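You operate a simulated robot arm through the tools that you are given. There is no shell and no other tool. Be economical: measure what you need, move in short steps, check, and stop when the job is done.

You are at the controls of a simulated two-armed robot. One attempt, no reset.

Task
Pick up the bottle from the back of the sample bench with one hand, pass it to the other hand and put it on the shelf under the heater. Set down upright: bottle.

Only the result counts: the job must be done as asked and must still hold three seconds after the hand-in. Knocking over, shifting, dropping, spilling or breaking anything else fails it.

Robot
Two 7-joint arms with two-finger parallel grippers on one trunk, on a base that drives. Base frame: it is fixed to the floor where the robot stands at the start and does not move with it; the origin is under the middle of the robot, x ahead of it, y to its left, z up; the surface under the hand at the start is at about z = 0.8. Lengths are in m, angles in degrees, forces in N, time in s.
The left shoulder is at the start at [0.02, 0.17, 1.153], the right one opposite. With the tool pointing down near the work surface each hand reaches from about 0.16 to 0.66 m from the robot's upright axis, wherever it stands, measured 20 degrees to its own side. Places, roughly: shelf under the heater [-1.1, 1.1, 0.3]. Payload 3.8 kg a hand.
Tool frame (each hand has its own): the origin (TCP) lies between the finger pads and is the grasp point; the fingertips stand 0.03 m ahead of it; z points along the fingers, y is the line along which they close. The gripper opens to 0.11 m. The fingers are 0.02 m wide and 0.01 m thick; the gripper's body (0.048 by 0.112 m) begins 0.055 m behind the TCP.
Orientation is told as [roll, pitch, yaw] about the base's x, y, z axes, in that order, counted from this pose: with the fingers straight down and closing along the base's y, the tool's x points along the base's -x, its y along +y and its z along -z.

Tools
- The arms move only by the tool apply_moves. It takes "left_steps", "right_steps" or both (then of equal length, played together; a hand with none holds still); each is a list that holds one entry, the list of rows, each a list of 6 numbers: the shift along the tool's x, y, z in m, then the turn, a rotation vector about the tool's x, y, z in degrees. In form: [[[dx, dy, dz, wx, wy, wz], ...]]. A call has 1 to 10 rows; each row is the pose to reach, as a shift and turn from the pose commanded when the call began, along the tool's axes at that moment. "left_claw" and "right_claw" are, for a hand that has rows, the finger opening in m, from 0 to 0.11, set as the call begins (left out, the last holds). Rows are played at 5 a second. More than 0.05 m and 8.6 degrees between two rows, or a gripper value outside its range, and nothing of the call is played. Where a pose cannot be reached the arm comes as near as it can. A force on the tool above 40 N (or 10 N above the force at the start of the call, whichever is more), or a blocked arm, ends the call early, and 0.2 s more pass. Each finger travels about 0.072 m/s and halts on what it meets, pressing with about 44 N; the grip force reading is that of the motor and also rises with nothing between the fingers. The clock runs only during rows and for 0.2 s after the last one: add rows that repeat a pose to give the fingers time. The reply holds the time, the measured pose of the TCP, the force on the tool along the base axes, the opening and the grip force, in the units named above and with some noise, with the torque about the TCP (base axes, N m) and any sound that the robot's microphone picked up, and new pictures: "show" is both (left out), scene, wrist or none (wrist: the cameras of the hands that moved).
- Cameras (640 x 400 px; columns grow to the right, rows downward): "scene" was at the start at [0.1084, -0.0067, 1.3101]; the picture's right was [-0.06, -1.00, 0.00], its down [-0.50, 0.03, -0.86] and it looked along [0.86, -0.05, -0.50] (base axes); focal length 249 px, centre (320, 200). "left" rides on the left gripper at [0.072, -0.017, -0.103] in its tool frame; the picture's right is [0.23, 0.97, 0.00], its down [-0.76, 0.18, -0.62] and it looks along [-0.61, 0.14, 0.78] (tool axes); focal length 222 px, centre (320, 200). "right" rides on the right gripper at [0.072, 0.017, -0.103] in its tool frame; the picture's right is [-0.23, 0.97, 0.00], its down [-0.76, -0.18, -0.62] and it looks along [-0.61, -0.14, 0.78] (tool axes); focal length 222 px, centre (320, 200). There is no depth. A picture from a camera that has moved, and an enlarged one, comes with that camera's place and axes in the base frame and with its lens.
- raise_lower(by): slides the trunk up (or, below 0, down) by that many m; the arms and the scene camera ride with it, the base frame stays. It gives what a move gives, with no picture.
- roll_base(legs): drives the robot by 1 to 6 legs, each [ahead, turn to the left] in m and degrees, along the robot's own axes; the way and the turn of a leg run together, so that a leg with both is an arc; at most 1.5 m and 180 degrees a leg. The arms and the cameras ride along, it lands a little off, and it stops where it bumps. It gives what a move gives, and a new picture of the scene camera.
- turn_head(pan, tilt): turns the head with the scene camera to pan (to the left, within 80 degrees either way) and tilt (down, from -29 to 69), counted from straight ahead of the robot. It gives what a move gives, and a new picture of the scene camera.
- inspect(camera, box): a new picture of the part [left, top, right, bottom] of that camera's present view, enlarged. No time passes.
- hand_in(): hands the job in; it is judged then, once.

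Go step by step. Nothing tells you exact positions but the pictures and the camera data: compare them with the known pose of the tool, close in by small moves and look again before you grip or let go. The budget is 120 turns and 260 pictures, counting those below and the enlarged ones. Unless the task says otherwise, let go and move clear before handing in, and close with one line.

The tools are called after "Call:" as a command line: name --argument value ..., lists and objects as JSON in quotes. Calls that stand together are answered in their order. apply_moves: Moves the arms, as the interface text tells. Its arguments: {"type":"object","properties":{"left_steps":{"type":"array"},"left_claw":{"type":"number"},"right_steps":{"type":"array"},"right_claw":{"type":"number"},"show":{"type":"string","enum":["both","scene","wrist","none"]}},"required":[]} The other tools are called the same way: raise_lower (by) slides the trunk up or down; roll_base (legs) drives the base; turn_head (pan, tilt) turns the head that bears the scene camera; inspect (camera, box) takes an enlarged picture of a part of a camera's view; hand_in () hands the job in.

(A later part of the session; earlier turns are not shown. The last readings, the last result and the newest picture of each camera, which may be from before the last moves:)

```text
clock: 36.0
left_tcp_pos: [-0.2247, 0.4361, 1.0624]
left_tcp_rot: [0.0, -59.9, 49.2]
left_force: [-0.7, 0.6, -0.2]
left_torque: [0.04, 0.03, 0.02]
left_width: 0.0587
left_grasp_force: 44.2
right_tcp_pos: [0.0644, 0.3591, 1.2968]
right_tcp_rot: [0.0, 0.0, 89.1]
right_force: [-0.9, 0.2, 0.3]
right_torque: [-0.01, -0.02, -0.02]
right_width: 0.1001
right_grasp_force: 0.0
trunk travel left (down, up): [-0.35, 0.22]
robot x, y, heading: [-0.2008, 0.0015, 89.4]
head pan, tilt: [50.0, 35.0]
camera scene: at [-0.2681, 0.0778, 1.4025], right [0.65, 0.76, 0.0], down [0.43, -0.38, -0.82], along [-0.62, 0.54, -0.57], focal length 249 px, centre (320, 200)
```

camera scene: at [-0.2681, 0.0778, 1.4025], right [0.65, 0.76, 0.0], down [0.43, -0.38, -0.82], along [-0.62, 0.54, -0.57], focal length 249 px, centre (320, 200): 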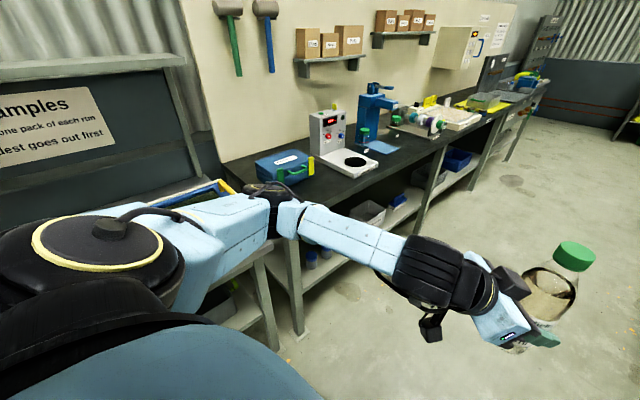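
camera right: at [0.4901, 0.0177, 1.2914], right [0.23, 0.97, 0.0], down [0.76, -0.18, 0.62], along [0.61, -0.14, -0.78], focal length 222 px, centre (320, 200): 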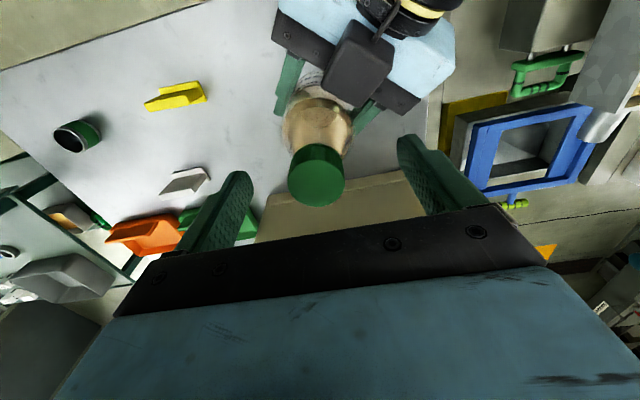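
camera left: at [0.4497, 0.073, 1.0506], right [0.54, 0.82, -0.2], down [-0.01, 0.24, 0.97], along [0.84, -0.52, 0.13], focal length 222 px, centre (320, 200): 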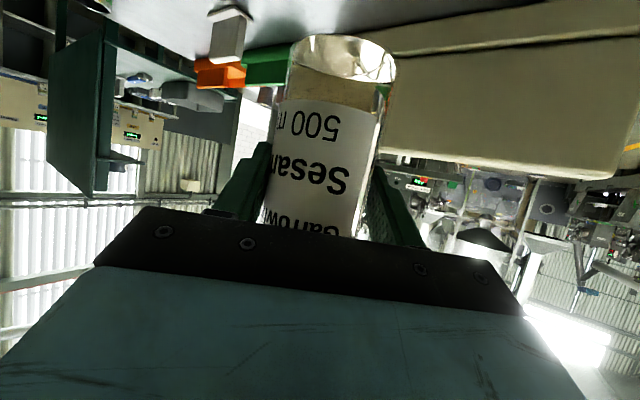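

The bench with the heater runs along x ≈ -0.9. I'll drive along the corridor to y ≈ 1.15 and look at the shelf from there.

Call:
roll_base --legs '[[0.7, 0]]'

Call:
turn_head --pan 75 --tilt 35

```text
clock: 39.8
left_tcp_pos: [-0.2175, 1.1302, 1.0612]
left_tcp_rot: [-0.1, -59.9, 49.5]
left_force: [0.6, -0.3, -0.3]
left_torque: [-0.01, 0.02, 0.03]
left_width: 0.0587
left_grasp_force: 43.8
right_tcp_pos: [0.0731, 1.0554, 1.2958]
right_tcp_rot: [0.0, 0.1, 89.5]
right_force: [-0.4, -0.3, 0.5]
right_torque: [0.01, 0.01, 0.01]
right_width: 0.1001
right_grasp_force: 0.1
trunk travel left (down, up): [-0.35, 0.22]
robot x, y, heading: [-0.186, 0.6938, 89.3]
head pan, tilt: [50.0, 35.0]
camera scene: at [-0.2598, 0.7718, 1.4025], right [0.65, 0.76, 0.0], down [0.44, -0.37, -0.82], along [-0.62, 0.53, -0.57], focal length 249 px, centre (320, 200)
```

scene: 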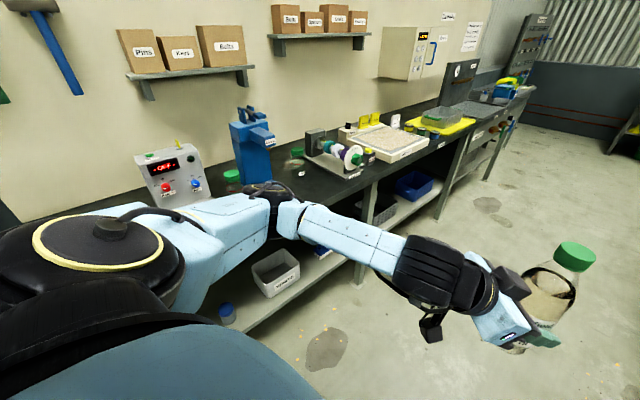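

```text
clock: 40.7
left_tcp_pos: [-0.2182, 1.1306, 1.0622]
left_tcp_rot: [0.0, -59.9, 49.5]
left_force: [-0.4, 0.2, 0.0]
left_torque: [-0.02, 0.02, 0.0]
left_width: 0.0591
left_grasp_force: 43.5
right_tcp_pos: [0.0719, 1.0551, 1.2957]
right_tcp_rot: [0.1, 0.0, 89.4]
right_force: [0.1, -0.1, 0.5]
right_torque: [-0.03, -0.04, -0.01]
right_width: 0.1001
right_grasp_force: 0.0
trunk travel left (down, up): [-0.35, 0.22]
robot x, y, heading: [-0.1885, 0.6939, 89.5]
head pan, tilt: [75.0, 35.0]
camera scene: at [-0.2777, 0.7379, 1.4026], right [0.27, 0.96, 0.0], down [0.55, -0.15, -0.82], along [-0.79, 0.22, -0.57], focal length 249 px, centre (320, 200)
```

scene: 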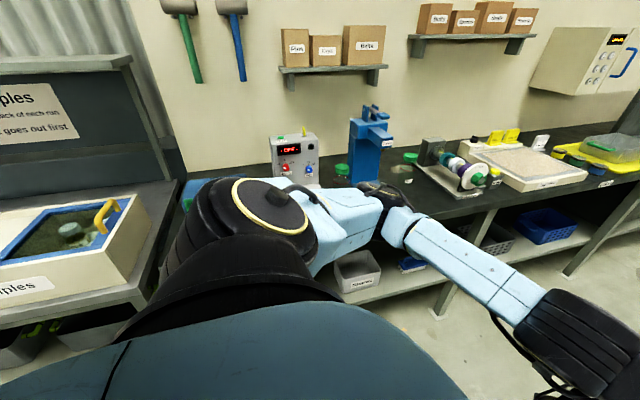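

Call:
roll_base --legs '[[0.35, 0], [0, 90.5]]'

Call:
turn_head --pan 0 --tilt 42

```text
clock: 46.8
left_tcp_pos: [-0.6216, 1.0124, 1.063]
left_tcp_rot: [0.0, -60.0, 139.9]
left_force: [0.1, 0.1, -0.2]
left_torque: [-0.03, -0.04, -0.03]
left_width: 0.0588
left_grasp_force: 43.7
right_tcp_pos: [-0.5504, 1.3046, 1.2966]
right_tcp_rot: [0.1, 0.0, 179.8]
right_force: [-0.5, 0.1, -0.2]
right_torque: [0.01, 0.02, -0.03]
right_width: 0.0999
right_grasp_force: 0.1
trunk travel left (down, up): [-0.35, 0.22]
robot x, y, heading: [-0.1863, 1.0454, 179.8]
head pan, tilt: [75.0, 35.0]
camera scene: at [-0.234, 0.957, 1.4025], right [-0.97, 0.26, 0.0], down [0.15, 0.55, -0.82], along [-0.21, -0.79, -0.57], focal length 249 px, centre (320, 200)
```

scene: 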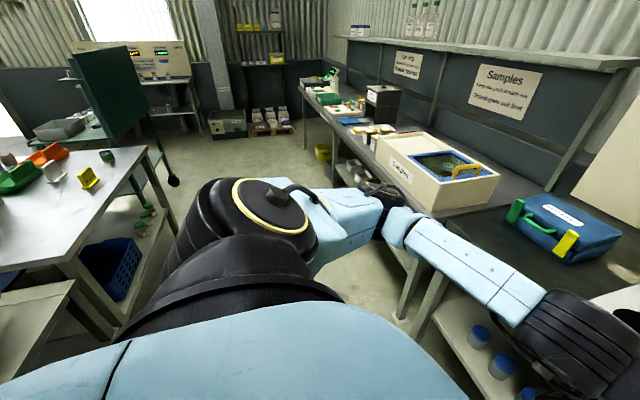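

```text
clock: 48.3
left_tcp_pos: [-0.6217, 1.0122, 1.0621]
left_tcp_rot: [0.0, -59.9, 139.8]
left_force: [1.1, -0.5, -0.6]
left_torque: [-0.01, -0.03, 0.0]
left_width: 0.059
left_grasp_force: 43.4
right_tcp_pos: [-0.5493, 1.3043, 1.2968]
right_tcp_rot: [-0.1, 0.1, 179.7]
right_force: [-0.4, 0.3, -0.4]
right_torque: [-0.01, -0.01, -0.03]
right_width: 0.1
right_grasp_force: 0.1
trunk travel left (down, up): [-0.35, 0.22]
robot x, y, heading: [-0.1877, 1.0433, 179.9]
head pan, tilt: [0.0, 42.0]
camera scene: at [-0.2946, 1.0423, 1.392], right [0.0, 1.0, 0.0], down [0.67, 0.0, -0.74], along [-0.74, 0.0, -0.67], focal length 249 px, centre (320, 200)
```

scene: 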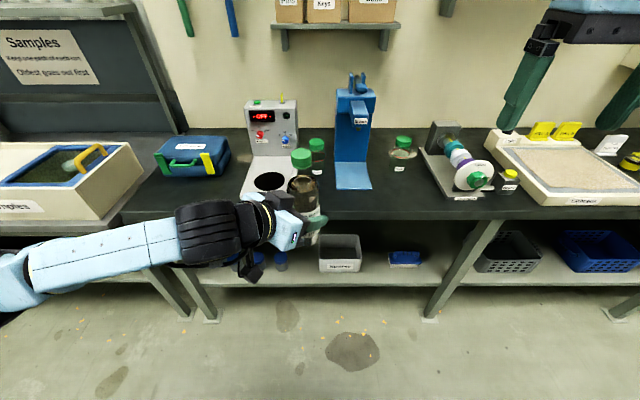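

The heater (OFF display, round plate) is at y ≈ 0.75–0.95. The shelf below holds blue-capped jars, a grey bin and a blue box. I'll lower the trunk to see under the bench.

Call:
raise_lower --by -0.3

Call:
turn_head --pan 0 --tilt 36

```text
clock: 51.3
left_tcp_pos: [-0.6221, 1.0119, 0.7628]
left_tcp_rot: [0.0, -59.9, 139.9]
left_force: [0.3, 0.4, 0.0]
left_torque: [0.01, -0.03, -0.03]
left_width: 0.0588
left_grasp_force: 43.9
right_tcp_pos: [-0.5492, 1.3037, 0.9972]
right_tcp_rot: [-0.1, 0.0, 179.9]
right_force: [-0.4, 0.5, -0.8]
right_torque: [-0.01, -0.01, 0.0]
right_width: 0.1001
right_grasp_force: 0.0
trunk travel left (down, up): [-0.05, 0.52]
robot x, y, heading: [-0.1888, 1.0423, 179.8]
head pan, tilt: [0.0, 42.0]
```

```text
clock: 52.0
left_tcp_pos: [-0.6211, 1.0134, 0.7627]
left_tcp_rot: [0.1, -59.9, 139.9]
left_force: [-0.4, -1.2, 0.3]
left_torque: [0.01, -0.05, -0.01]
left_width: 0.0587
left_grasp_force: 43.6
right_tcp_pos: [-0.5497, 1.3046, 0.9964]
right_tcp_rot: [0.0, 0.0, 179.8]
right_force: [0.6, -0.2, -0.2]
right_torque: [-0.03, -0.02, 0.01]
right_width: 0.0999
right_grasp_force: 0.0
trunk travel left (down, up): [-0.05, 0.52]
robot x, y, heading: [-0.1894, 1.0432, 179.6]
head pan, tilt: [0.0, 36.0]
camera scene: at [-0.2984, 1.0424, 1.101], right [0.0, 1.0, 0.0], down [0.59, 0.0, -0.81], along [-0.81, 0.0, -0.59], focal length 249 px, centre (320, 200)
```

scene: 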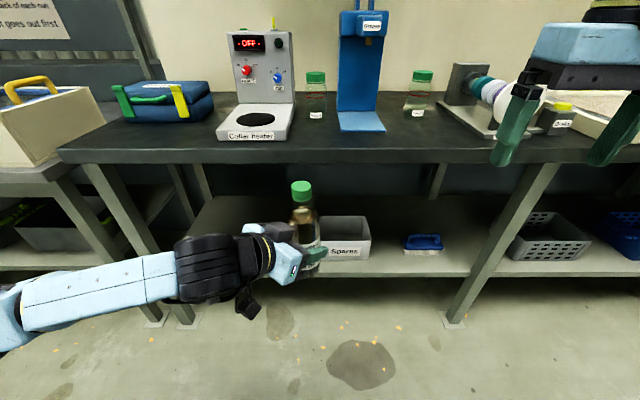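

Call:
inspect --camera "left" --box '[0, 0, 640, 400]'

Call:
inspect --camera "scene" --box '[150, 150, 470, 350]'

```text
1.00 times, centred on (320, 200) of left (not enlarged: the box is as wide or as high as the picture)
camera zoom: at [-0.5152, 0.9451, 0.7504], right [-0.54, -0.82, -0.2], down [0.01, -0.24, 0.97], along [-0.84, 0.52, 0.13], focal length 222 px, centre (320, 200)
```

zoom: 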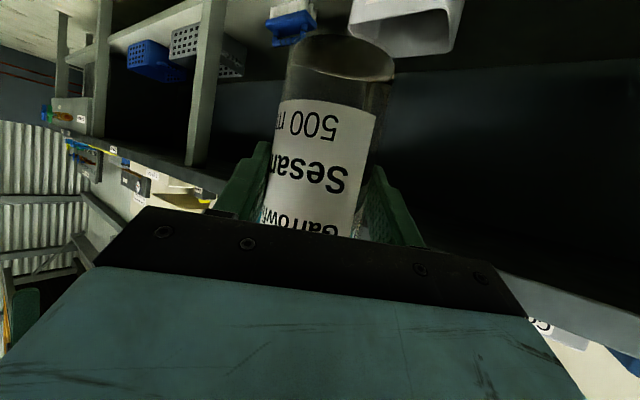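

```text
2.00 times, centred on (310, 250) of scene
camera zoom: at [-0.2984, 1.0424, 1.101], right [0.0, 1.0, 0.0], down [0.59, 0.0, -0.81], along [-0.81, 0.0, -0.59], focal length 497 px, centre (340, 100)
```

zoom: 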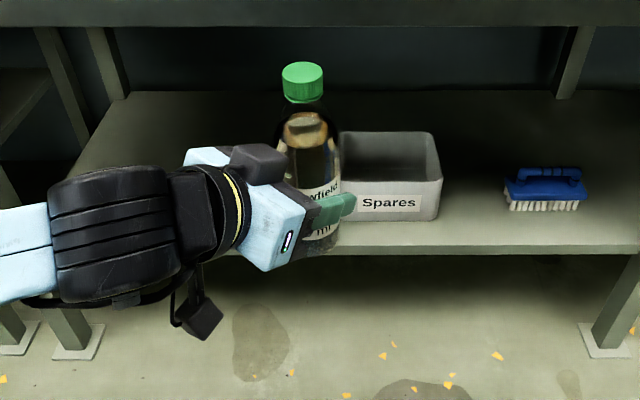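

The shelf is free between the blue jars (y ≤ ~0.88) and the "Spares" bin (y ≥ ~1.04), so I'll aim for y ≈ 0.955. First I'll turn the left hand to point straight at the bench.

Call:
apply_moves --left_steps '[[[0.0037, 0.0087, -0.0063, -6.93, 0, -4], [0.0073, 0.0175, -0.0127, -13.86, 0, -8], [0.011, 0.0262, -0.019, -20.78, 0, -12], [0.0146, 0.035, -0.0254, -27.71, 0, -16], [0.0183, 0.0437, -0.0317, -34.64, 0, -20], [0.0183, 0.0437, -0.0317, -34.64, 0, -20]]]'

```text
clock: 53.4
left_tcp_pos: [-0.6224, 0.9555, 0.7614]
left_tcp_rot: [0.2, -60.0, 179.8]
left_force: [0.1, 0.7, -4.1]
left_torque: [-0.01, 0.0, 0.0]
left_width: 0.0587
left_grasp_force: 44.0
left hand out of reach, approached as far as the arm can: row 2, 3
right_tcp_pos: [-0.5499, 1.3035, 0.9972]
right_tcp_rot: [0.0, 0.0, 179.8]
right_force: [-0.4, 0.0, 0.0]
right_torque: [-0.03, 0.0, -0.02]
right_width: 0.1
right_grasp_force: 0.2
trunk travel left (down, up): [-0.05, 0.52]
robot x, y, heading: [-0.1851, 1.0446, 180.0]
head pan, tilt: [0.0, 36.0]
camera scene: at [-0.2982, 1.0426, 1.101], right [0.0, 1.0, 0.0], down [0.59, 0.0, -0.81], along [-0.81, 0.0, -0.59], focal length 249 px, centre (320, 200)
camera left: at [-0.4965, 0.9731, 0.7498], right [0.11, -0.97, -0.2], down [0.16, -0.18, 0.97], along [-0.98, -0.14, 0.13], focal length 222 px, centre (320, 200)
```

scene: 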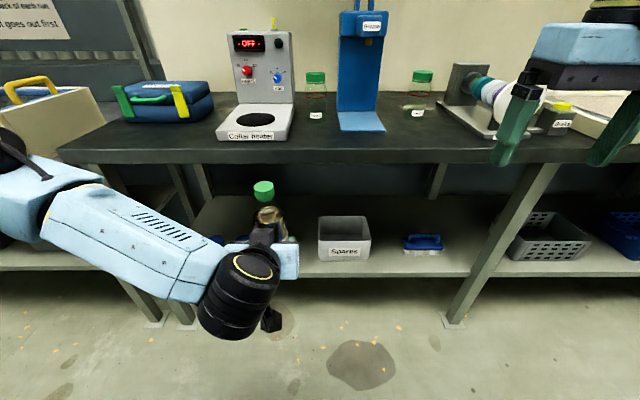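
left: 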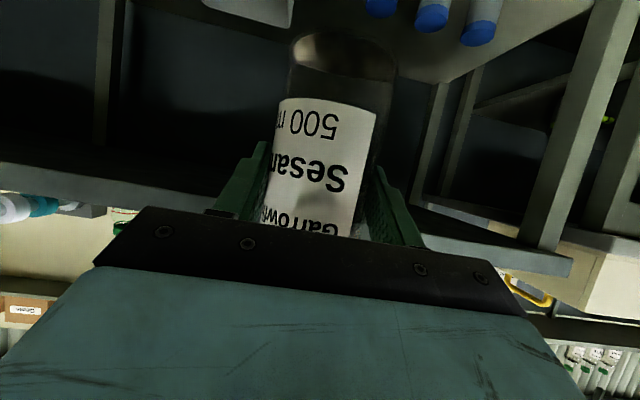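

Jars end at y ≈ 0.89 and the bin begins at ≈ 1.035, so I'll target y = 0.962, x ≈ -0.965. I'll lower the hand in free space in front of the shelf.

Call:
apply_moves --left_steps '[[[0.0324, -0.001, 0.0288, 0, 0, 0], [0.0649, -0.002, 0.0577, 0, 0, 0], [0.0973, -0.003, 0.0865, 0, 0, 0], [0.1297, -0.004, 0.1153, 0, 0, 0], [0.1621, -0.005, 0.1441, 0, 0, 0], [0.1946, -0.006, 0.173, 0, 0, 0], [0.227, -0.006, 0.2018, 0, 0, 0], [0.2594, -0.006, 0.2306, 0, 0, 0], [0.2594, -0.006, 0.2306, 0, 0, 0]]]'

```text
clock: 55.4
left_tcp_pos: [-0.7166, 1.0126, 0.4512]
left_tcp_rot: [2.7, -57.6, 179.8]
left_force: [-0.2, 0.2, -5.0]
left_torque: [0.0, -0.03, 0.0]
left_width: 0.0589
left_grasp_force: 44.2
left hand out of reach, approached as far as the arm can: row 4, 5, 6, 7, 8, 9
right_tcp_pos: [-0.5498, 1.3042, 0.9966]
right_tcp_rot: [0.0, 0.0, 179.9]
right_force: [-0.7, 0.1, 0.3]
right_torque: [0.01, 0.01, -0.02]
right_width: 0.0999
right_grasp_force: 0.0
trunk travel left (down, up): [-0.05, 0.52]
robot x, y, heading: [-0.1871, 1.0413, 180.0]
head pan, tilt: [0.0, 36.0]
camera scene: at [-0.2985, 1.0425, 1.101], right [0.0, 1.0, 0.0], down [0.59, 0.0, -0.81], along [-0.81, 0.0, -0.59], focal length 249 px, centre (320, 200)
camera left: at [-0.5915, 1.0352, 0.4444], right [0.16, -0.97, -0.17], down [0.12, -0.15, 0.98], along [-0.98, -0.18, 0.1], focal length 222 px, centre (320, 200)
```

scene: 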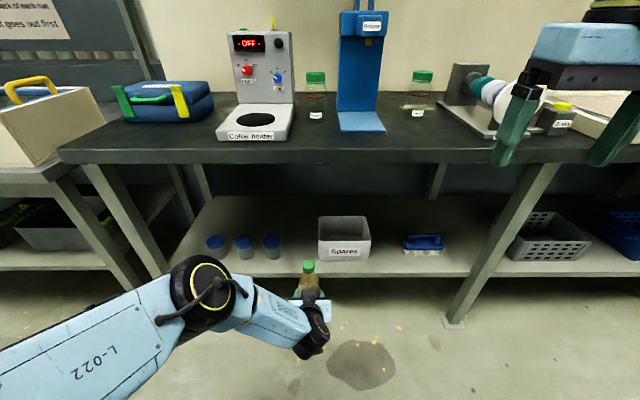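
left: 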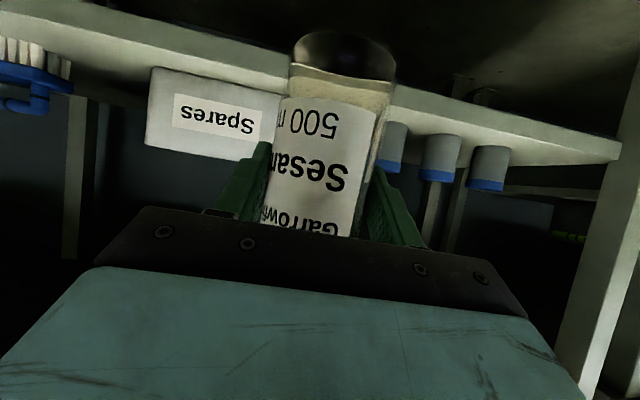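

That pose is at the arm's limit when pointing straight ahead. The inward yaw was comfortable, so I'll turn the hand back to it here and let the base supply the heading later.

Call:
apply_moves --left_steps '[[[0.004, -0.01, 0.001, 6.93, 0, 4], [0.008, -0.02, 0.002, 13.86, 0, 8], [0.012, -0.03, 0.003, 20.78, 0, 12], [0.016, -0.04, 0.004, 27.71, 0, 16], [0.02, -0.05, 0.006, 34.64, 0, 20], [0.02, -0.05, 0.006, 34.64, 0, 20], [0.02, -0.05, 0.006, 34.64, 0, 20]]]'

```text
clock: 57.0
left_tcp_pos: [-0.7106, 1.1295, 0.4924]
left_tcp_rot: [3.2, -53.1, 157.5]
left_force: [0.1, 0.4, -4.8]
left_torque: [0.02, -0.02, -0.03]
left_width: 0.0588
left_grasp_force: 44.0
left hand out of reach, approached as far as the arm can: row 1, 2, 3, 4, 5, 6, 7
right_tcp_pos: [-0.5496, 1.3044, 0.9965]
right_tcp_rot: [0.0, 0.0, 179.8]
right_force: [-0.1, 0.1, 0.5]
right_torque: [-0.01, 0.02, 0.01]
right_width: 0.0999
right_grasp_force: 0.0
trunk travel left (down, up): [-0.05, 0.52]
robot x, y, heading: [-0.1874, 1.0442, 179.8]
head pan, tilt: [0.0, 36.0]
camera scene: at [-0.2984, 1.0425, 1.101], right [0.0, 1.0, 0.0], down [0.59, 0.0, -0.81], along [-0.81, 0.0, -0.59], focal length 249 px, centre (320, 200)
camera left: at [-0.5864, 1.1034, 0.4943], right [-0.2, -0.97, -0.15], down [-0.01, -0.15, 0.99], along [-0.98, 0.2, 0.02], focal length 222 px, centre (320, 200)
```

scene: 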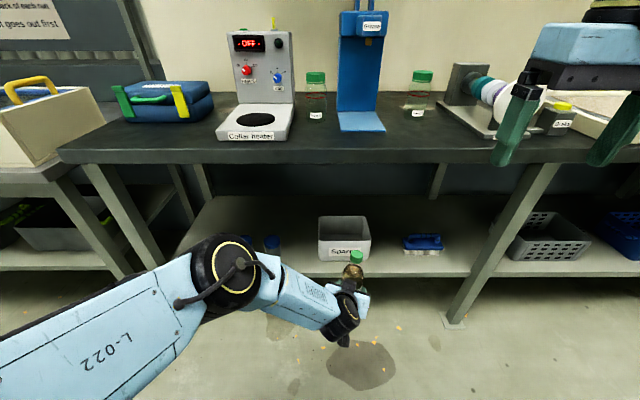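
left: 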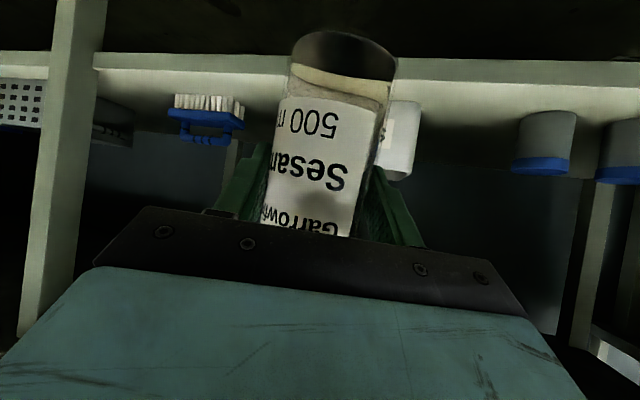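

The arm went into a bad branch. I'll back the base off a little, raise the hand and bring it farther forward, where the elbow has room.

Call:
roll_base --legs '[[-0.12, 0]]'

Call:
apply_moves --left_steps '[[[-0.037, 0.008, -0.0105, 0, 0, 0], [-0.0745, 0.016, -0.021, 0, 0, 0], [-0.112, 0.024, -0.0315, 0, 0, 0], [-0.149, 0.032, -0.042, 0, 0, 0], [-0.186, 0.04, -0.0525, 0, 0, 0], [-0.2235, 0.048, -0.063, 0, 0, 0], [-0.261, 0.056, -0.0735, 0, 0, 0], [-0.298, 0.0643, -0.0837, 0, 0, 0], [-0.298, 0.0643, -0.0837, 0, 0, 0]]]'

```text
clock: 58.2
left_tcp_pos: [-0.592, 1.1279, 0.4909]
left_tcp_rot: [3.2, -53.3, 157.6]
left_force: [-0.2, -0.3, -4.3]
left_torque: [0.02, -0.03, -0.01]
left_width: 0.0589
left_grasp_force: 43.8
right_tcp_pos: [-0.4307, 1.3032, 0.9973]
right_tcp_rot: [0.1, 0.0, 179.9]
right_force: [-0.4, 0.0, -0.7]
right_torque: [0.0, 0.01, -0.02]
right_width: 0.1002
right_grasp_force: 0.1
trunk travel left (down, up): [-0.05, 0.52]
robot x, y, heading: [-0.0696, 1.0442, 179.9]
head pan, tilt: [0.0, 36.0]
camera scene: at [-0.1795, 1.0421, 1.1011], right [0.0, 1.0, 0.0], down [0.59, 0.0, -0.81], along [-0.81, 0.0, -0.59], focal length 249 px, centre (320, 200)
```

scene: 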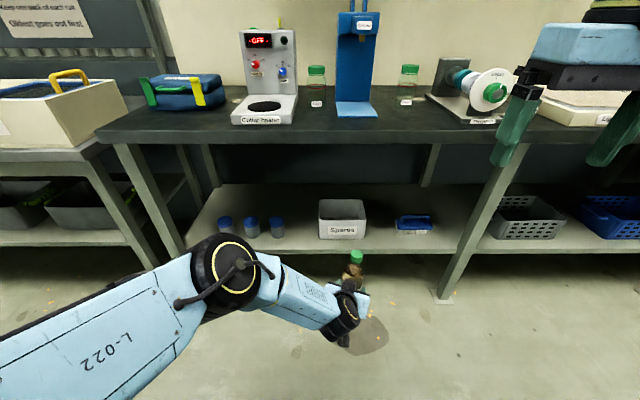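

```text
clock: 60.2
left_tcp_pos: [-0.7156, 1.1155, 0.781]
left_tcp_rot: [3.3, -53.2, 157.6]
left_force: [-0.2, -0.3, -5.3]
left_torque: [0.04, 0.01, -0.02]
left_width: 0.0587
left_grasp_force: 44.0
right_tcp_pos: [-0.4324, 1.302, 0.9961]
right_tcp_rot: [0.0, 0.0, 179.9]
right_force: [0.1, 0.5, -0.2]
right_torque: [-0.01, 0.02, 0.01]
right_width: 0.1002
right_grasp_force: 0.1
trunk travel left (down, up): [-0.05, 0.52]
robot x, y, heading: [-0.0689, 1.0427, 180.0]
head pan, tilt: [0.0, 36.0]
camera scene: at [-0.1798, 1.0421, 1.101], right [0.0, 1.0, 0.0], down [0.59, 0.0, -0.81], along [-0.81, 0.0, -0.59], focal length 249 px, centre (320, 200)
camera left: at [-0.5918, 1.0893, 0.7848], right [-0.2, -0.97, -0.15], down [-0.01, -0.15, 0.99], along [-0.98, 0.2, 0.02], focal length 222 px, centre (320, 200)
```

scene: 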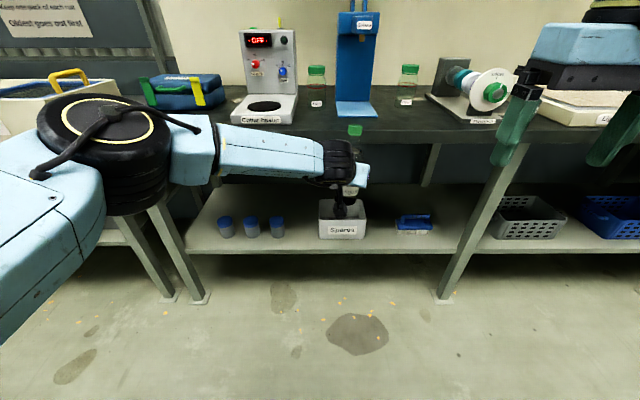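
left: 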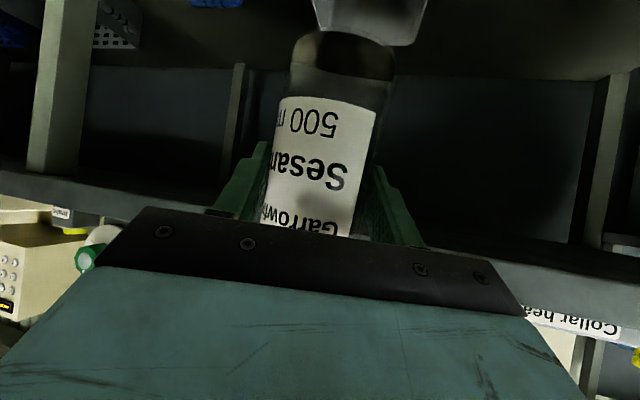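

Call:
apply_moves --left_steps '[[[0.004, 0.017, -0.006, 0.4, -2.3, -0.4], [0.009, 0.035, -0.012, 0.9, -4.5, -0.9], [0.017, 0.069, -0.023, 1.3, -6.8, -1.3], [0.057, 0.069, 0.007, 1.3, -6.8, -1.3], [0.097, 0.069, 0.037, 1.3, -6.8, -1.3], [0.097, 0.069, 0.037, 1.3, -6.8, -1.3]]]' --show "scene"

```text
clock: 61.6
left_tcp_pos: [-0.7134, 1.0358, 0.6848]
left_tcp_rot: [0.3, -60.1, 159.5]
left_force: [0.7, 0.0, -4.8]
left_torque: [0.0, -0.02, -0.02]
left_width: 0.0586
left_grasp_force: 43.9
right_tcp_pos: [-0.4312, 1.302, 0.9969]
right_tcp_rot: [0.1, 0.0, 180.0]
right_force: [-0.1, 0.1, 0.3]
right_torque: [-0.01, 0.03, 0.03]
right_width: 0.0999
right_grasp_force: 0.1
trunk travel left (down, up): [-0.05, 0.52]
robot x, y, heading: [-0.0663, 1.046, 179.9]
head pan, tilt: [0.0, 36.0]
camera scene: at [-0.1798, 1.042, 1.101], right [0.0, 1.0, 0.0], down [0.59, 0.0, -0.81], along [-0.81, 0.0, -0.59], focal length 249 px, centre (320, 200)
```

scene: 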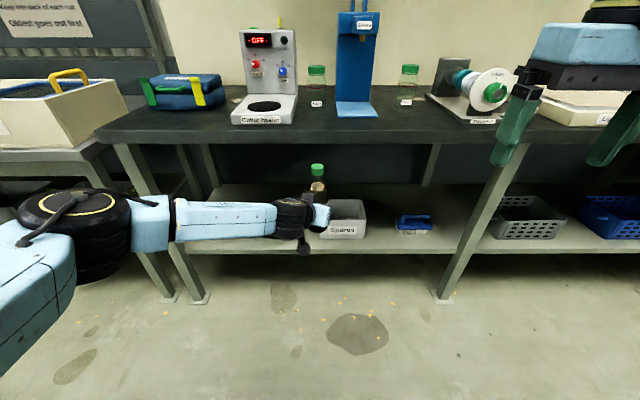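

Call:
apply_moves --left_steps '[[[0.0346, 0, 0.02, 0, 0, 0], [0.0693, 0, 0.04, 0, 0, 0], [0.1039, 0, 0.06, 0, 0, 0], [0.1386, 0, 0.08, 0, 0, 0], [0.1732, 0, 0.1, 0, 0, 0], [0.1732, 0, 0.1, 0, 0, 0]]]' --show "scene"

```text
clock: 63.2
left_tcp_pos: [-0.7209, 1.0597, 0.5171]
left_tcp_rot: [-4.2, -65.2, 160.8]
left_force: [-0.8, 2.5, -2.0]
left_torque: [-0.11, -0.16, 0.08]
left_width: 0.0587
left_grasp_force: 43.9
left hand out of reach, approached as far as the arm can: row 1, 2, 3, 4, 5, 6
right_tcp_pos: [-0.4295, 1.3041, 0.9973]
right_tcp_rot: [0.1, -0.1, 180.0]
right_force: [0.7, 0.2, 0.7]
right_torque: [-0.03, 0.05, 0.02]
right_width: 0.0999
right_grasp_force: 0.0
trunk travel left (down, up): [-0.05, 0.52]
robot x, y, heading: [-0.0684, 1.043, 179.9]
head pan, tilt: [0.0, 36.0]
stopped in row 6 (left hand): the arm was blocked; the commanded pose is now the measured one
camera scene: at [-0.1783, 1.043, 1.1013], right [0.0, 1.0, 0.0], down [0.59, 0.0, -0.81], along [-0.81, 0.0, -0.59], focal length 249 px, centre (320, 200)
```

scene: 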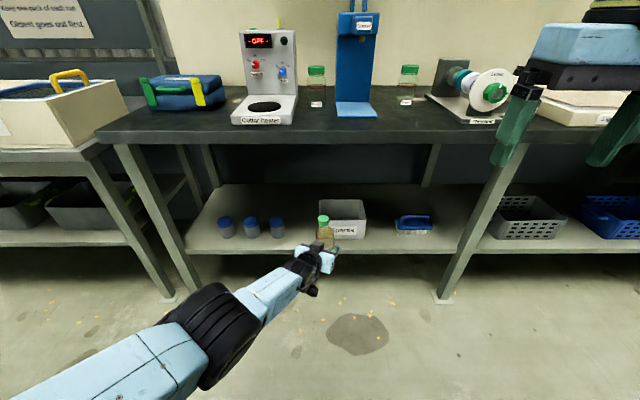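

The elbow has swung down into a better posture. I'll level the bottle again and see whether this branch lets me go lower.

Call:
apply_moves --left_steps '[[[-0.008, 0, -0.005, -2.1, 2.6, 0], [-0.017, 0, -0.01, -4.2, 5.2, 0], [-0.017, 0, -0.01, -4.2, 5.2, 0]]]' --show "none"

Call:
turn_head --pan 40 --tilt 55

```text
clock: 64.0
left_tcp_pos: [-0.7337, 1.0436, 0.5254]
left_tcp_rot: [-1.2, -59.1, 160.7]
left_force: [-0.1, 0.2, -4.9]
left_torque: [-0.02, -0.02, -0.01]
left_width: 0.0586
left_grasp_force: 43.8
left hand out of reach, approached as far as the arm can: row 1, 2, 3
right_tcp_pos: [-0.4308, 1.3025, 0.9969]
right_tcp_rot: [0.0, 0.1, 179.9]
right_force: [0.2, 0.6, 0.6]
right_torque: [0.01, 0.01, 0.01]
right_width: 0.0998
right_grasp_force: 0.1
trunk travel left (down, up): [-0.05, 0.52]
robot x, y, heading: [-0.0706, 1.0441, 179.8]
head pan, tilt: [0.0, 36.0]
```

```text
clock: 65.1
left_tcp_pos: [-0.7351, 1.0438, 0.526]
left_tcp_rot: [-1.2, -59.1, 160.5]
left_force: [-0.1, 0.2, -4.8]
left_torque: [0.0, -0.04, 0.0]
left_width: 0.0586
left_grasp_force: 44.0
right_tcp_pos: [-0.4312, 1.303, 0.9966]
right_tcp_rot: [-0.1, 0.0, 179.9]
right_force: [-0.4, -0.3, 1.0]
right_torque: [-0.02, 0.0, -0.01]
right_width: 0.1
right_grasp_force: 0.1
trunk travel left (down, up): [-0.05, 0.52]
robot x, y, heading: [-0.0675, 1.0435, 180.2]
head pan, tilt: [40.0, 55.0]
camera scene: at [-0.1476, 0.9957, 1.0743], right [-0.64, 0.77, 0.0], down [0.63, 0.53, -0.57], along [-0.44, -0.37, -0.82], focal length 249 px, centre (320, 200)
```

scene: 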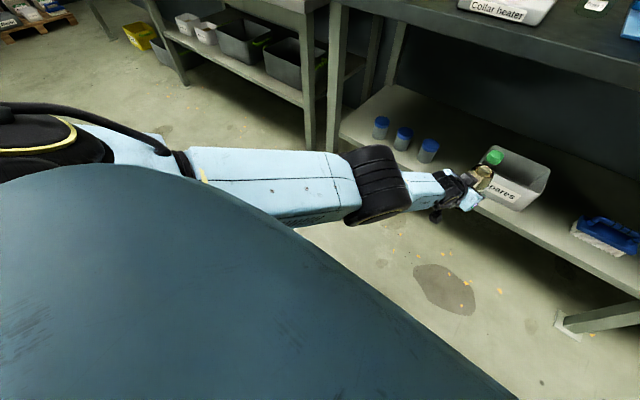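

The arm is nearly straight with the elbow low. I'll pull in and lower further.

Call:
apply_moves --left_steps '[[[0.0314, -0.01, -0.0145, -1.2, -0.9, 0], [0.0628, -0.02, -0.029, -1.2, -0.9, 0], [0.0942, -0.03, -0.0436, -1.2, -0.9, 0], [0.1256, -0.04, -0.0581, -1.2, -0.9, 0], [0.157, -0.05, -0.0726, -1.2, -0.9, 0], [0.157, -0.05, -0.0726, -1.2, -0.9, 0]]]' --show "scene"

```text
clock: 66.5
left_tcp_pos: [-0.6876, 1.0167, 0.4529]
left_tcp_rot: [-2.0, -59.8, 161.4]
left_force: [-0.5, -1.0, -4.6]
left_torque: [-0.01, -0.03, 0.0]
left_width: 0.0584
left_grasp_force: 44.1
left hand out of reach, approached as far as the arm can: row 1, 2, 3, 4, 5, 6
right_tcp_pos: [-0.4317, 1.3023, 0.9949]
right_tcp_rot: [0.0, 0.1, 179.9]
right_force: [-0.3, -0.4, 0.1]
right_torque: [0.02, 0.02, 0.0]
right_width: 0.0999
right_grasp_force: 0.2
trunk travel left (down, up): [-0.05, 0.52]
robot x, y, heading: [-0.0678, 1.0448, 179.6]
head pan, tilt: [40.0, 55.0]
camera scene: at [-0.1475, 0.9955, 1.0743], right [-0.64, 0.77, 0.0], down [0.63, 0.53, -0.57], along [-0.44, -0.37, -0.82], focal length 249 px, centre (320, 200)
```

scene: 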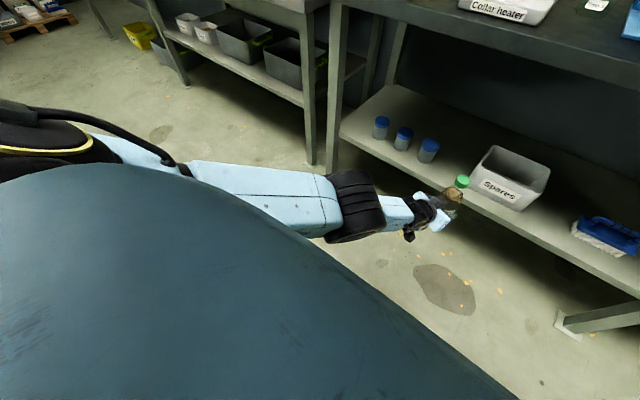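

Call:
apply_moves --left_steps '[[[0.031, -0.006, 0, -2, 0, 0], [0.062, -0.011, 0, -2, 0, 0], [0.093, -0.0167, 0, -2, 0, 0], [0.093, -0.0167, 0, -2, 0, 0]]]' --show "scene"

```text
clock: 67.5
left_tcp_pos: [-0.6628, 0.9614, 0.4083]
left_tcp_rot: [-0.1, -59.8, 161.3]
left_force: [0.0, -0.2, -5.1]
left_torque: [-0.02, -0.07, -0.03]
left_width: 0.0587
left_grasp_force: 44.6
left hand out of reach, approached as far as the arm can: row 1, 2, 3, 4
right_tcp_pos: [-0.431, 1.302, 0.9966]
right_tcp_rot: [-0.1, 0.0, 179.9]
right_force: [-0.3, -0.1, 1.1]
right_torque: [0.01, 0.03, 0.01]
right_width: 0.0999
right_grasp_force: 0.0
trunk travel left (down, up): [-0.05, 0.52]
robot x, y, heading: [-0.0677, 1.0441, 179.8]
head pan, tilt: [40.0, 55.0]
camera scene: at [-0.1475, 0.9952, 1.0743], right [-0.64, 0.77, 0.0], down [0.63, 0.53, -0.57], along [-0.44, -0.37, -0.82], focal length 249 px, centre (320, 200)
```

scene: 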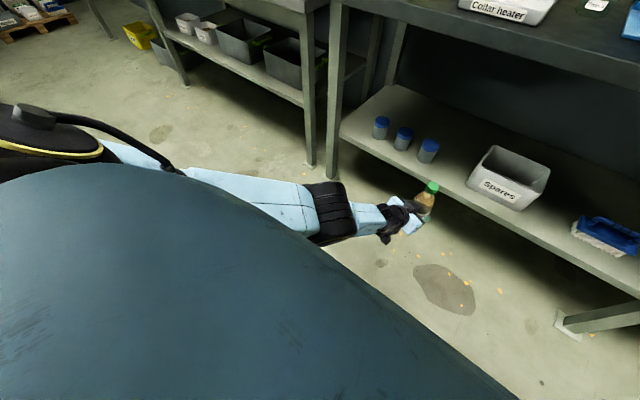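

Good: the bottle is upright at z ≈ 0.41 and y ≈ 0.96, with its base about 3–4 cm above the shelf. I'll drive in part-way and check clearances.

Call:
roll_base --legs '[[0.19, 0]]'

Call:
inspect --camera "left" --box '[0, 0, 640, 400]'

Call:
turn_head --pan 15 --tilt 50

```text
clock: 69.0
left_tcp_pos: [-0.8558, 0.9612, 0.4096]
left_tcp_rot: [0.0, -59.7, 161.3]
left_force: [-1.0, -0.6, -4.8]
left_torque: [-0.01, -0.03, 0.0]
left_width: 0.0587
left_grasp_force: 44.1
right_tcp_pos: [-0.6234, 1.303, 0.9977]
right_tcp_rot: [0.0, 0.0, 179.9]
right_force: [-0.2, 0.7, -1.3]
right_torque: [0.01, -0.02, -0.01]
right_width: 0.0999
right_grasp_force: 0.0
trunk travel left (down, up): [-0.05, 0.52]
robot x, y, heading: [-0.2592, 1.0433, 179.7]
head pan, tilt: [40.0, 55.0]
camera scene: at [-0.3387, 0.9959, 1.0743], right [-0.64, 0.77, 0.0], down [0.63, 0.53, -0.57], along [-0.44, -0.37, -0.82], focal length 249 px, centre (320, 200)
```

scene: 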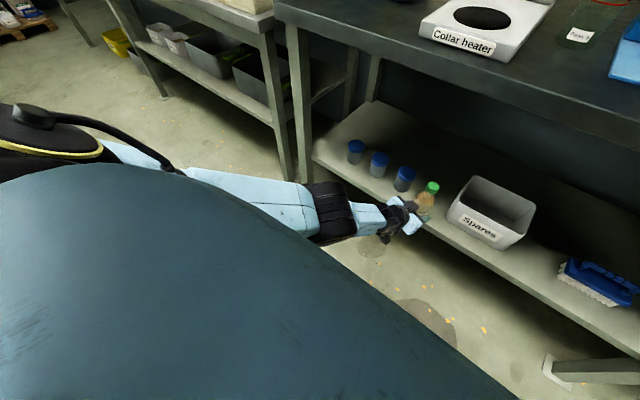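

```text
1.00 times, centred on (320, 200) of left (not enlarged: the box is as wide or as high as the picture)
camera zoom: at [-0.7299, 0.9378, 0.3979], right [-0.2, -0.96, -0.2], down [0.09, -0.22, 0.97], along [-0.98, 0.18, 0.13], focal length 222 px, centre (320, 200)
```

zoom: 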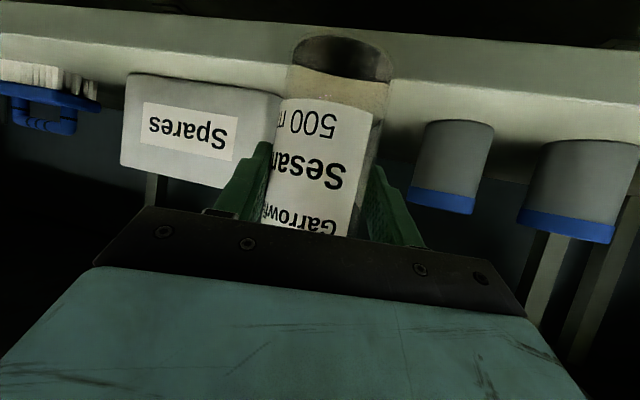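

```text
clock: 69.9
left_tcp_pos: [-0.8539, 0.9604, 0.4089]
left_tcp_rot: [0.1, -59.7, 161.3]
left_force: [-0.2, 0.2, -4.7]
left_torque: [0.0, -0.04, -0.02]
left_width: 0.0586
left_grasp_force: 43.9
right_tcp_pos: [-0.6214, 1.3021, 0.9963]
right_tcp_rot: [-0.1, -0.1, 179.9]
right_force: [-0.1, 0.5, -0.5]
right_torque: [-0.03, 0.0, -0.03]
right_width: 0.1002
right_grasp_force: 0.0
trunk travel left (down, up): [-0.05, 0.52]
robot x, y, heading: [-0.256, 1.0431, 179.7]
head pan, tilt: [15.0, 50.0]
camera scene: at [-0.3576, 1.0222, 1.0808], right [-0.26, 0.97, 0.0], down [0.74, 0.2, -0.64], along [-0.62, -0.17, -0.77], focal length 249 px, centre (320, 200)
```

scene: 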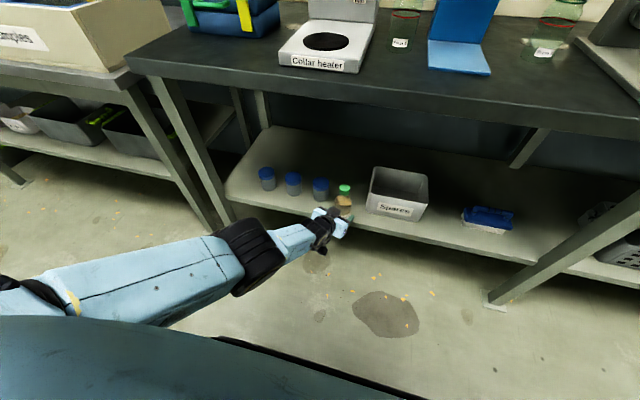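

Call:
inspect --camera "left" --box '[240, 0, 540, 190]'

Call:
inspect --camera "scene" --box '[230, 140, 450, 270]'

```text
2.11 times, centred on (390, 95) of left
camera zoom: at [-0.7297, 0.9377, 0.3979], right [-0.2, -0.96, -0.2], down [0.09, -0.22, 0.97], along [-0.98, 0.18, 0.13], focal length 468 px, centre (173, 421)
```

zoom: 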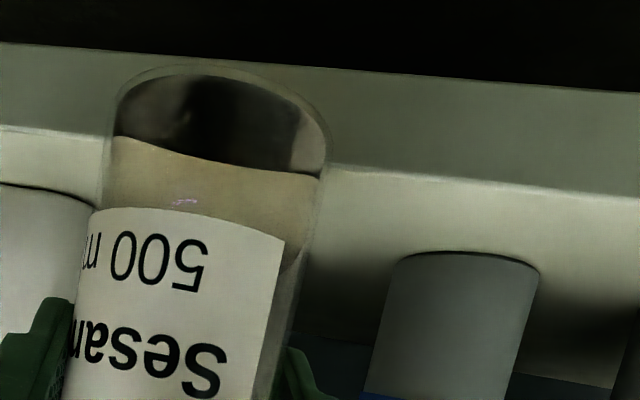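

```text
2.91 times, centred on (340, 205) of scene
camera zoom: at [-0.3576, 1.0222, 1.0808], right [-0.26, 0.97, 0.0], down [0.74, 0.2, -0.64], along [-0.62, -0.17, -0.77], focal length 723 px, centre (262, 186)
```

zoom: 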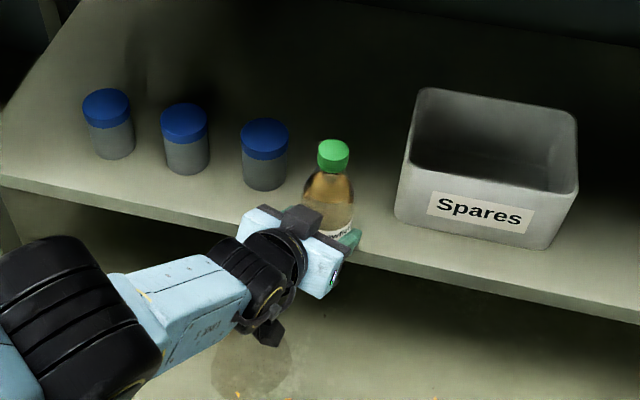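

The shelf top seems nearer 0.315–0.33, close to the bottle's base. I'll raise 4 cm for margin before driving in.

Call:
raise_lower --by 0.04

Call:
roll_base --legs '[[0.09, 0]]'

Call:
inspect --camera "left" --box '[0, 0, 640, 400]'

Call:
inspect --camera "scene" --box '[230, 140, 450, 280]'

```text
clock: 70.8
left_tcp_pos: [-0.855, 0.9607, 0.4491]
left_tcp_rot: [0.0, -59.7, 161.3]
left_force: [0.2, -0.1, -5.3]
left_torque: [-0.05, -0.07, 0.0]
left_width: 0.0587
left_grasp_force: 43.5
right_tcp_pos: [-0.6223, 1.3028, 1.0374]
right_tcp_rot: [0.0, 0.0, 179.9]
right_force: [-0.4, 0.7, 0.0]
right_torque: [0.0, 0.03, -0.01]
right_width: 0.1
right_grasp_force: 0.1
trunk travel left (down, up): [-0.09, 0.48]
robot x, y, heading: [-0.2575, 1.0434, 179.9]
head pan, tilt: [15.0, 50.0]
```

```text
clock: 71.9
left_tcp_pos: [-0.9445, 0.9612, 0.4489]
left_tcp_rot: [0.0, -59.8, 161.4]
left_force: [0.1, 0.9, -4.4]
left_torque: [0.01, -0.05, 0.02]
left_width: 0.059
left_grasp_force: 44.0
right_tcp_pos: [-0.7118, 1.3035, 1.037]
right_tcp_rot: [0.0, 0.0, 179.9]
right_force: [0.2, -1.0, 0.7]
right_torque: [-0.01, -0.02, -0.02]
right_width: 0.1001
right_grasp_force: 0.1
trunk travel left (down, up): [-0.09, 0.48]
robot x, y, heading: [-0.3463, 1.0446, 180.0]
head pan, tilt: [15.0, 50.0]
camera scene: at [-0.4474, 1.0224, 1.1207], right [-0.26, 0.97, 0.0], down [0.74, 0.2, -0.64], along [-0.62, -0.17, -0.77], focal length 249 px, centre (320, 200)
```

scene: 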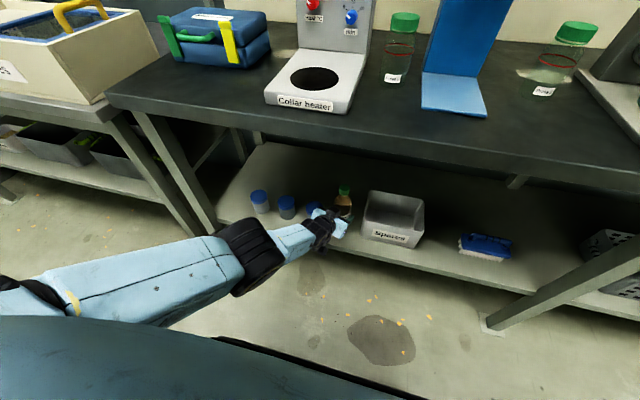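

```text
1.00 times, centred on (320, 200) of left (not enlarged: the box is as wide or as high as the picture)
camera zoom: at [-0.8192, 0.938, 0.4376], right [-0.2, -0.96, -0.2], down [0.09, -0.22, 0.97], along [-0.98, 0.18, 0.13], focal length 222 px, centre (320, 200)
```

zoom: 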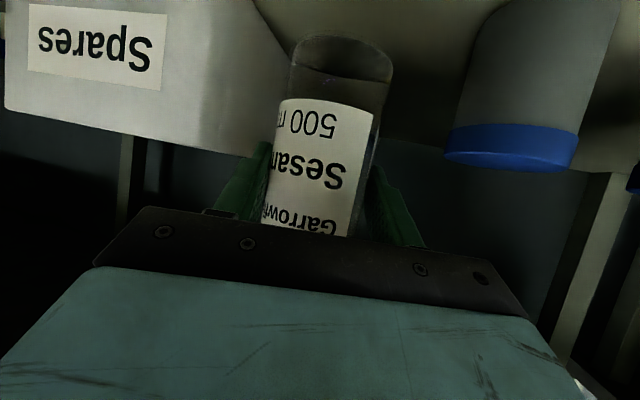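

```text
2.86 times, centred on (340, 210) of scene
camera zoom: at [-0.4474, 1.0224, 1.1207], right [-0.26, 0.97, 0.0], down [0.74, 0.2, -0.64], along [-0.62, -0.17, -0.77], focal length 710 px, centre (263, 171)
```

zoom: 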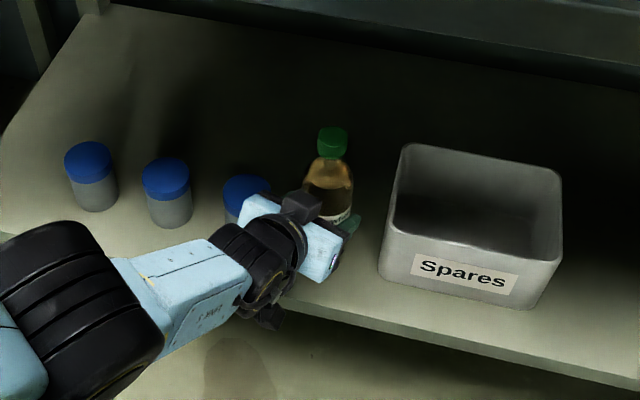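

The bottle is over the slot, with about 3 cm clearance to the last jar and the bin. I'll go 1.5 cm deeper and then lower with the trunk.

Call:
roll_base --legs '[[0.015, 0]]'

Call:
raise_lower --by -0.035

Call:
inspect --camera "left" --box '[0, 0, 640, 400]'

```text
clock: 72.6
left_tcp_pos: [-0.9587, 0.9616, 0.4479]
left_tcp_rot: [-0.1, -59.7, 161.3]
left_force: [0.1, 0.7, -5.1]
left_torque: [0.0, -0.08, 0.01]
left_width: 0.0588
left_grasp_force: 44.4
right_tcp_pos: [-0.7274, 1.3037, 1.037]
right_tcp_rot: [-0.1, 0.0, 179.9]
right_force: [-0.4, -0.8, -0.2]
right_torque: [0.01, -0.05, -0.02]
right_width: 0.0999
right_grasp_force: 0.1
trunk travel left (down, up): [-0.09, 0.48]
robot x, y, heading: [-0.3676, 1.0465, 179.9]
head pan, tilt: [15.0, 50.0]
camera scene: at [-0.4623, 1.0224, 1.1208], right [-0.26, 0.97, 0.0], down [0.74, 0.2, -0.64], along [-0.62, -0.17, -0.77], focal length 249 px, centre (320, 200)
```

scene: 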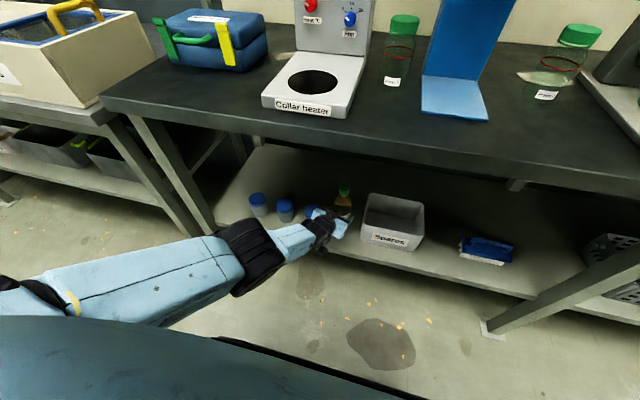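

```text
clock: 73.4
left_tcp_pos: [-0.9589, 0.9602, 0.414]
left_tcp_rot: [0.0, -59.7, 161.2]
left_force: [1.1, -0.5, -5.0]
left_torque: [0.04, -0.02, 0.0]
left_width: 0.0587
left_grasp_force: 43.9
right_tcp_pos: [-0.7272, 1.3031, 1.0022]
right_tcp_rot: [-0.1, 0.0, 180.0]
right_force: [-0.1, -0.3, 0.4]
right_torque: [0.0, -0.02, 0.02]
right_width: 0.0999
right_grasp_force: 0.3
trunk travel left (down, up): [-0.055, 0.515]
robot x, y, heading: [-0.3635, 1.0452, 180.0]
head pan, tilt: [15.0, 50.0]
```

```text
1.00 times, centred on (320, 200) of left (not enlarged: the box is as wide or as high as the picture)
camera zoom: at [-0.8337, 0.9376, 0.4027], right [-0.2, -0.96, -0.2], down [0.09, -0.22, 0.97], along [-0.98, 0.18, 0.13], focal length 222 px, centre (320, 200)
```

zoom: 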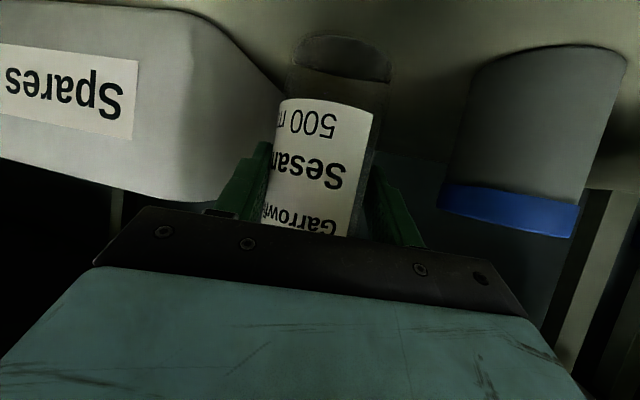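

No contact yet, so I'll continue in small steps.

Call:
raise_lower --by -0.01

Call:
raise_lower --by -0.006

```text
clock: 74.0
left_tcp_pos: [-0.9585, 0.9617, 0.4046]
left_tcp_rot: [0.1, -59.7, 161.3]
left_force: [-0.9, 0.3, -3.3]
left_torque: [-0.01, 0.03, 0.02]
left_width: 0.0587
left_grasp_force: 43.7
right_tcp_pos: [-0.7258, 1.3027, 0.9923]
right_tcp_rot: [0.0, 0.1, 179.9]
right_force: [-0.1, 0.0, 0.4]
right_torque: [0.03, 0.01, 0.0]
right_width: 0.1001
right_grasp_force: 0.0
trunk travel left (down, up): [-0.045, 0.525]
robot x, y, heading: [-0.3656, 1.0398, 179.8]
head pan, tilt: [15.0, 50.0]
```

```text
clock: 74.5
left_tcp_pos: [-0.9617, 0.9628, 0.4041]
left_tcp_rot: [0.1, -60.4, 161.3]
left_force: [1.3, -2.6, 22.8]
left_torque: [0.03, 0.22, 0.06]
left_width: 0.0585
left_grasp_force: 44.1
right_tcp_pos: [-0.7248, 1.302, 0.9869]
right_tcp_rot: [0.0, -0.1, 180.0]
right_force: [0.3, -0.2, 0.6]
right_torque: [-0.02, 0.0, 0.01]
right_width: 0.0999
right_grasp_force: 0.2
trunk travel left (down, up): [-0.039, 0.531]
robot x, y, heading: [-0.3633, 1.0443, 180.0]
head pan, tilt: [15.0, 50.0]
```

Contact with the shelf at TCP z ≈ 0.404. I'll ease off the press and look before opening.

Call:
raise_lower --by 0.004

Call:
inspect --camera "left" --box '[200, 0, 560, 225]'

Call:
inspect --camera "scene" --box '[230, 140, 450, 280]'

```text
clock: 75.1
left_tcp_pos: [-0.9593, 0.9612, 0.4044]
left_tcp_rot: [0.0, -59.9, 161.3]
left_force: [-3.1, 1.6, 14.0]
left_torque: [0.37, 0.79, 0.0]
left_width: 0.0587
left_grasp_force: 43.9
right_tcp_pos: [-0.7254, 1.303, 0.9906]
right_tcp_rot: [0.0, -0.1, 179.8]
right_force: [0.7, -0.2, 0.4]
right_torque: [0.0, -0.01, -0.05]
right_width: 0.0998
right_grasp_force: 0.1
trunk travel left (down, up): [-0.043, 0.527]
robot x, y, heading: [-0.3645, 1.0465, 180.1]
head pan, tilt: [15.0, 50.0]
```

```text
1.78 times, centred on (380, 112) of left
camera zoom: at [-0.8341, 0.9387, 0.3919], right [-0.2, -0.96, -0.2], down [0.09, -0.22, 0.97], along [-0.97, 0.18, 0.13], focal length 395 px, centre (213, 356)
```

zoom: 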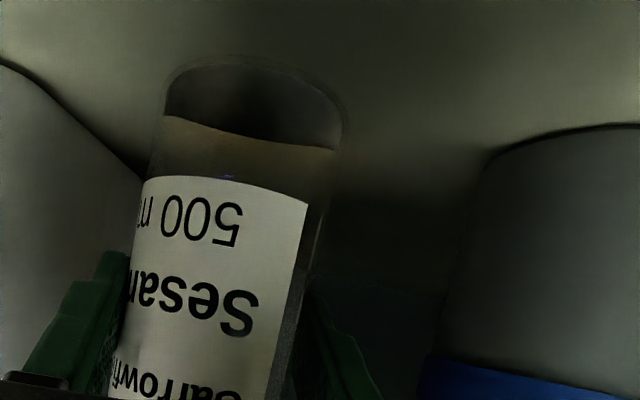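

```text
2.86 times, centred on (340, 210) of scene
camera zoom: at [-0.4606, 1.0227, 1.074], right [-0.26, 0.97, 0.0], down [0.74, 0.2, -0.64], along [-0.62, -0.17, -0.77], focal length 710 px, centre (263, 171)
```

zoom: 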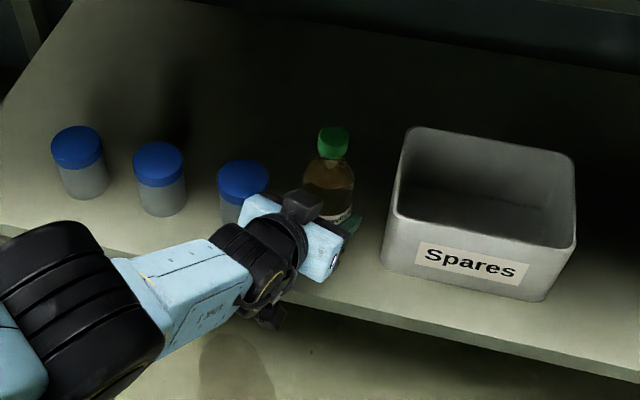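

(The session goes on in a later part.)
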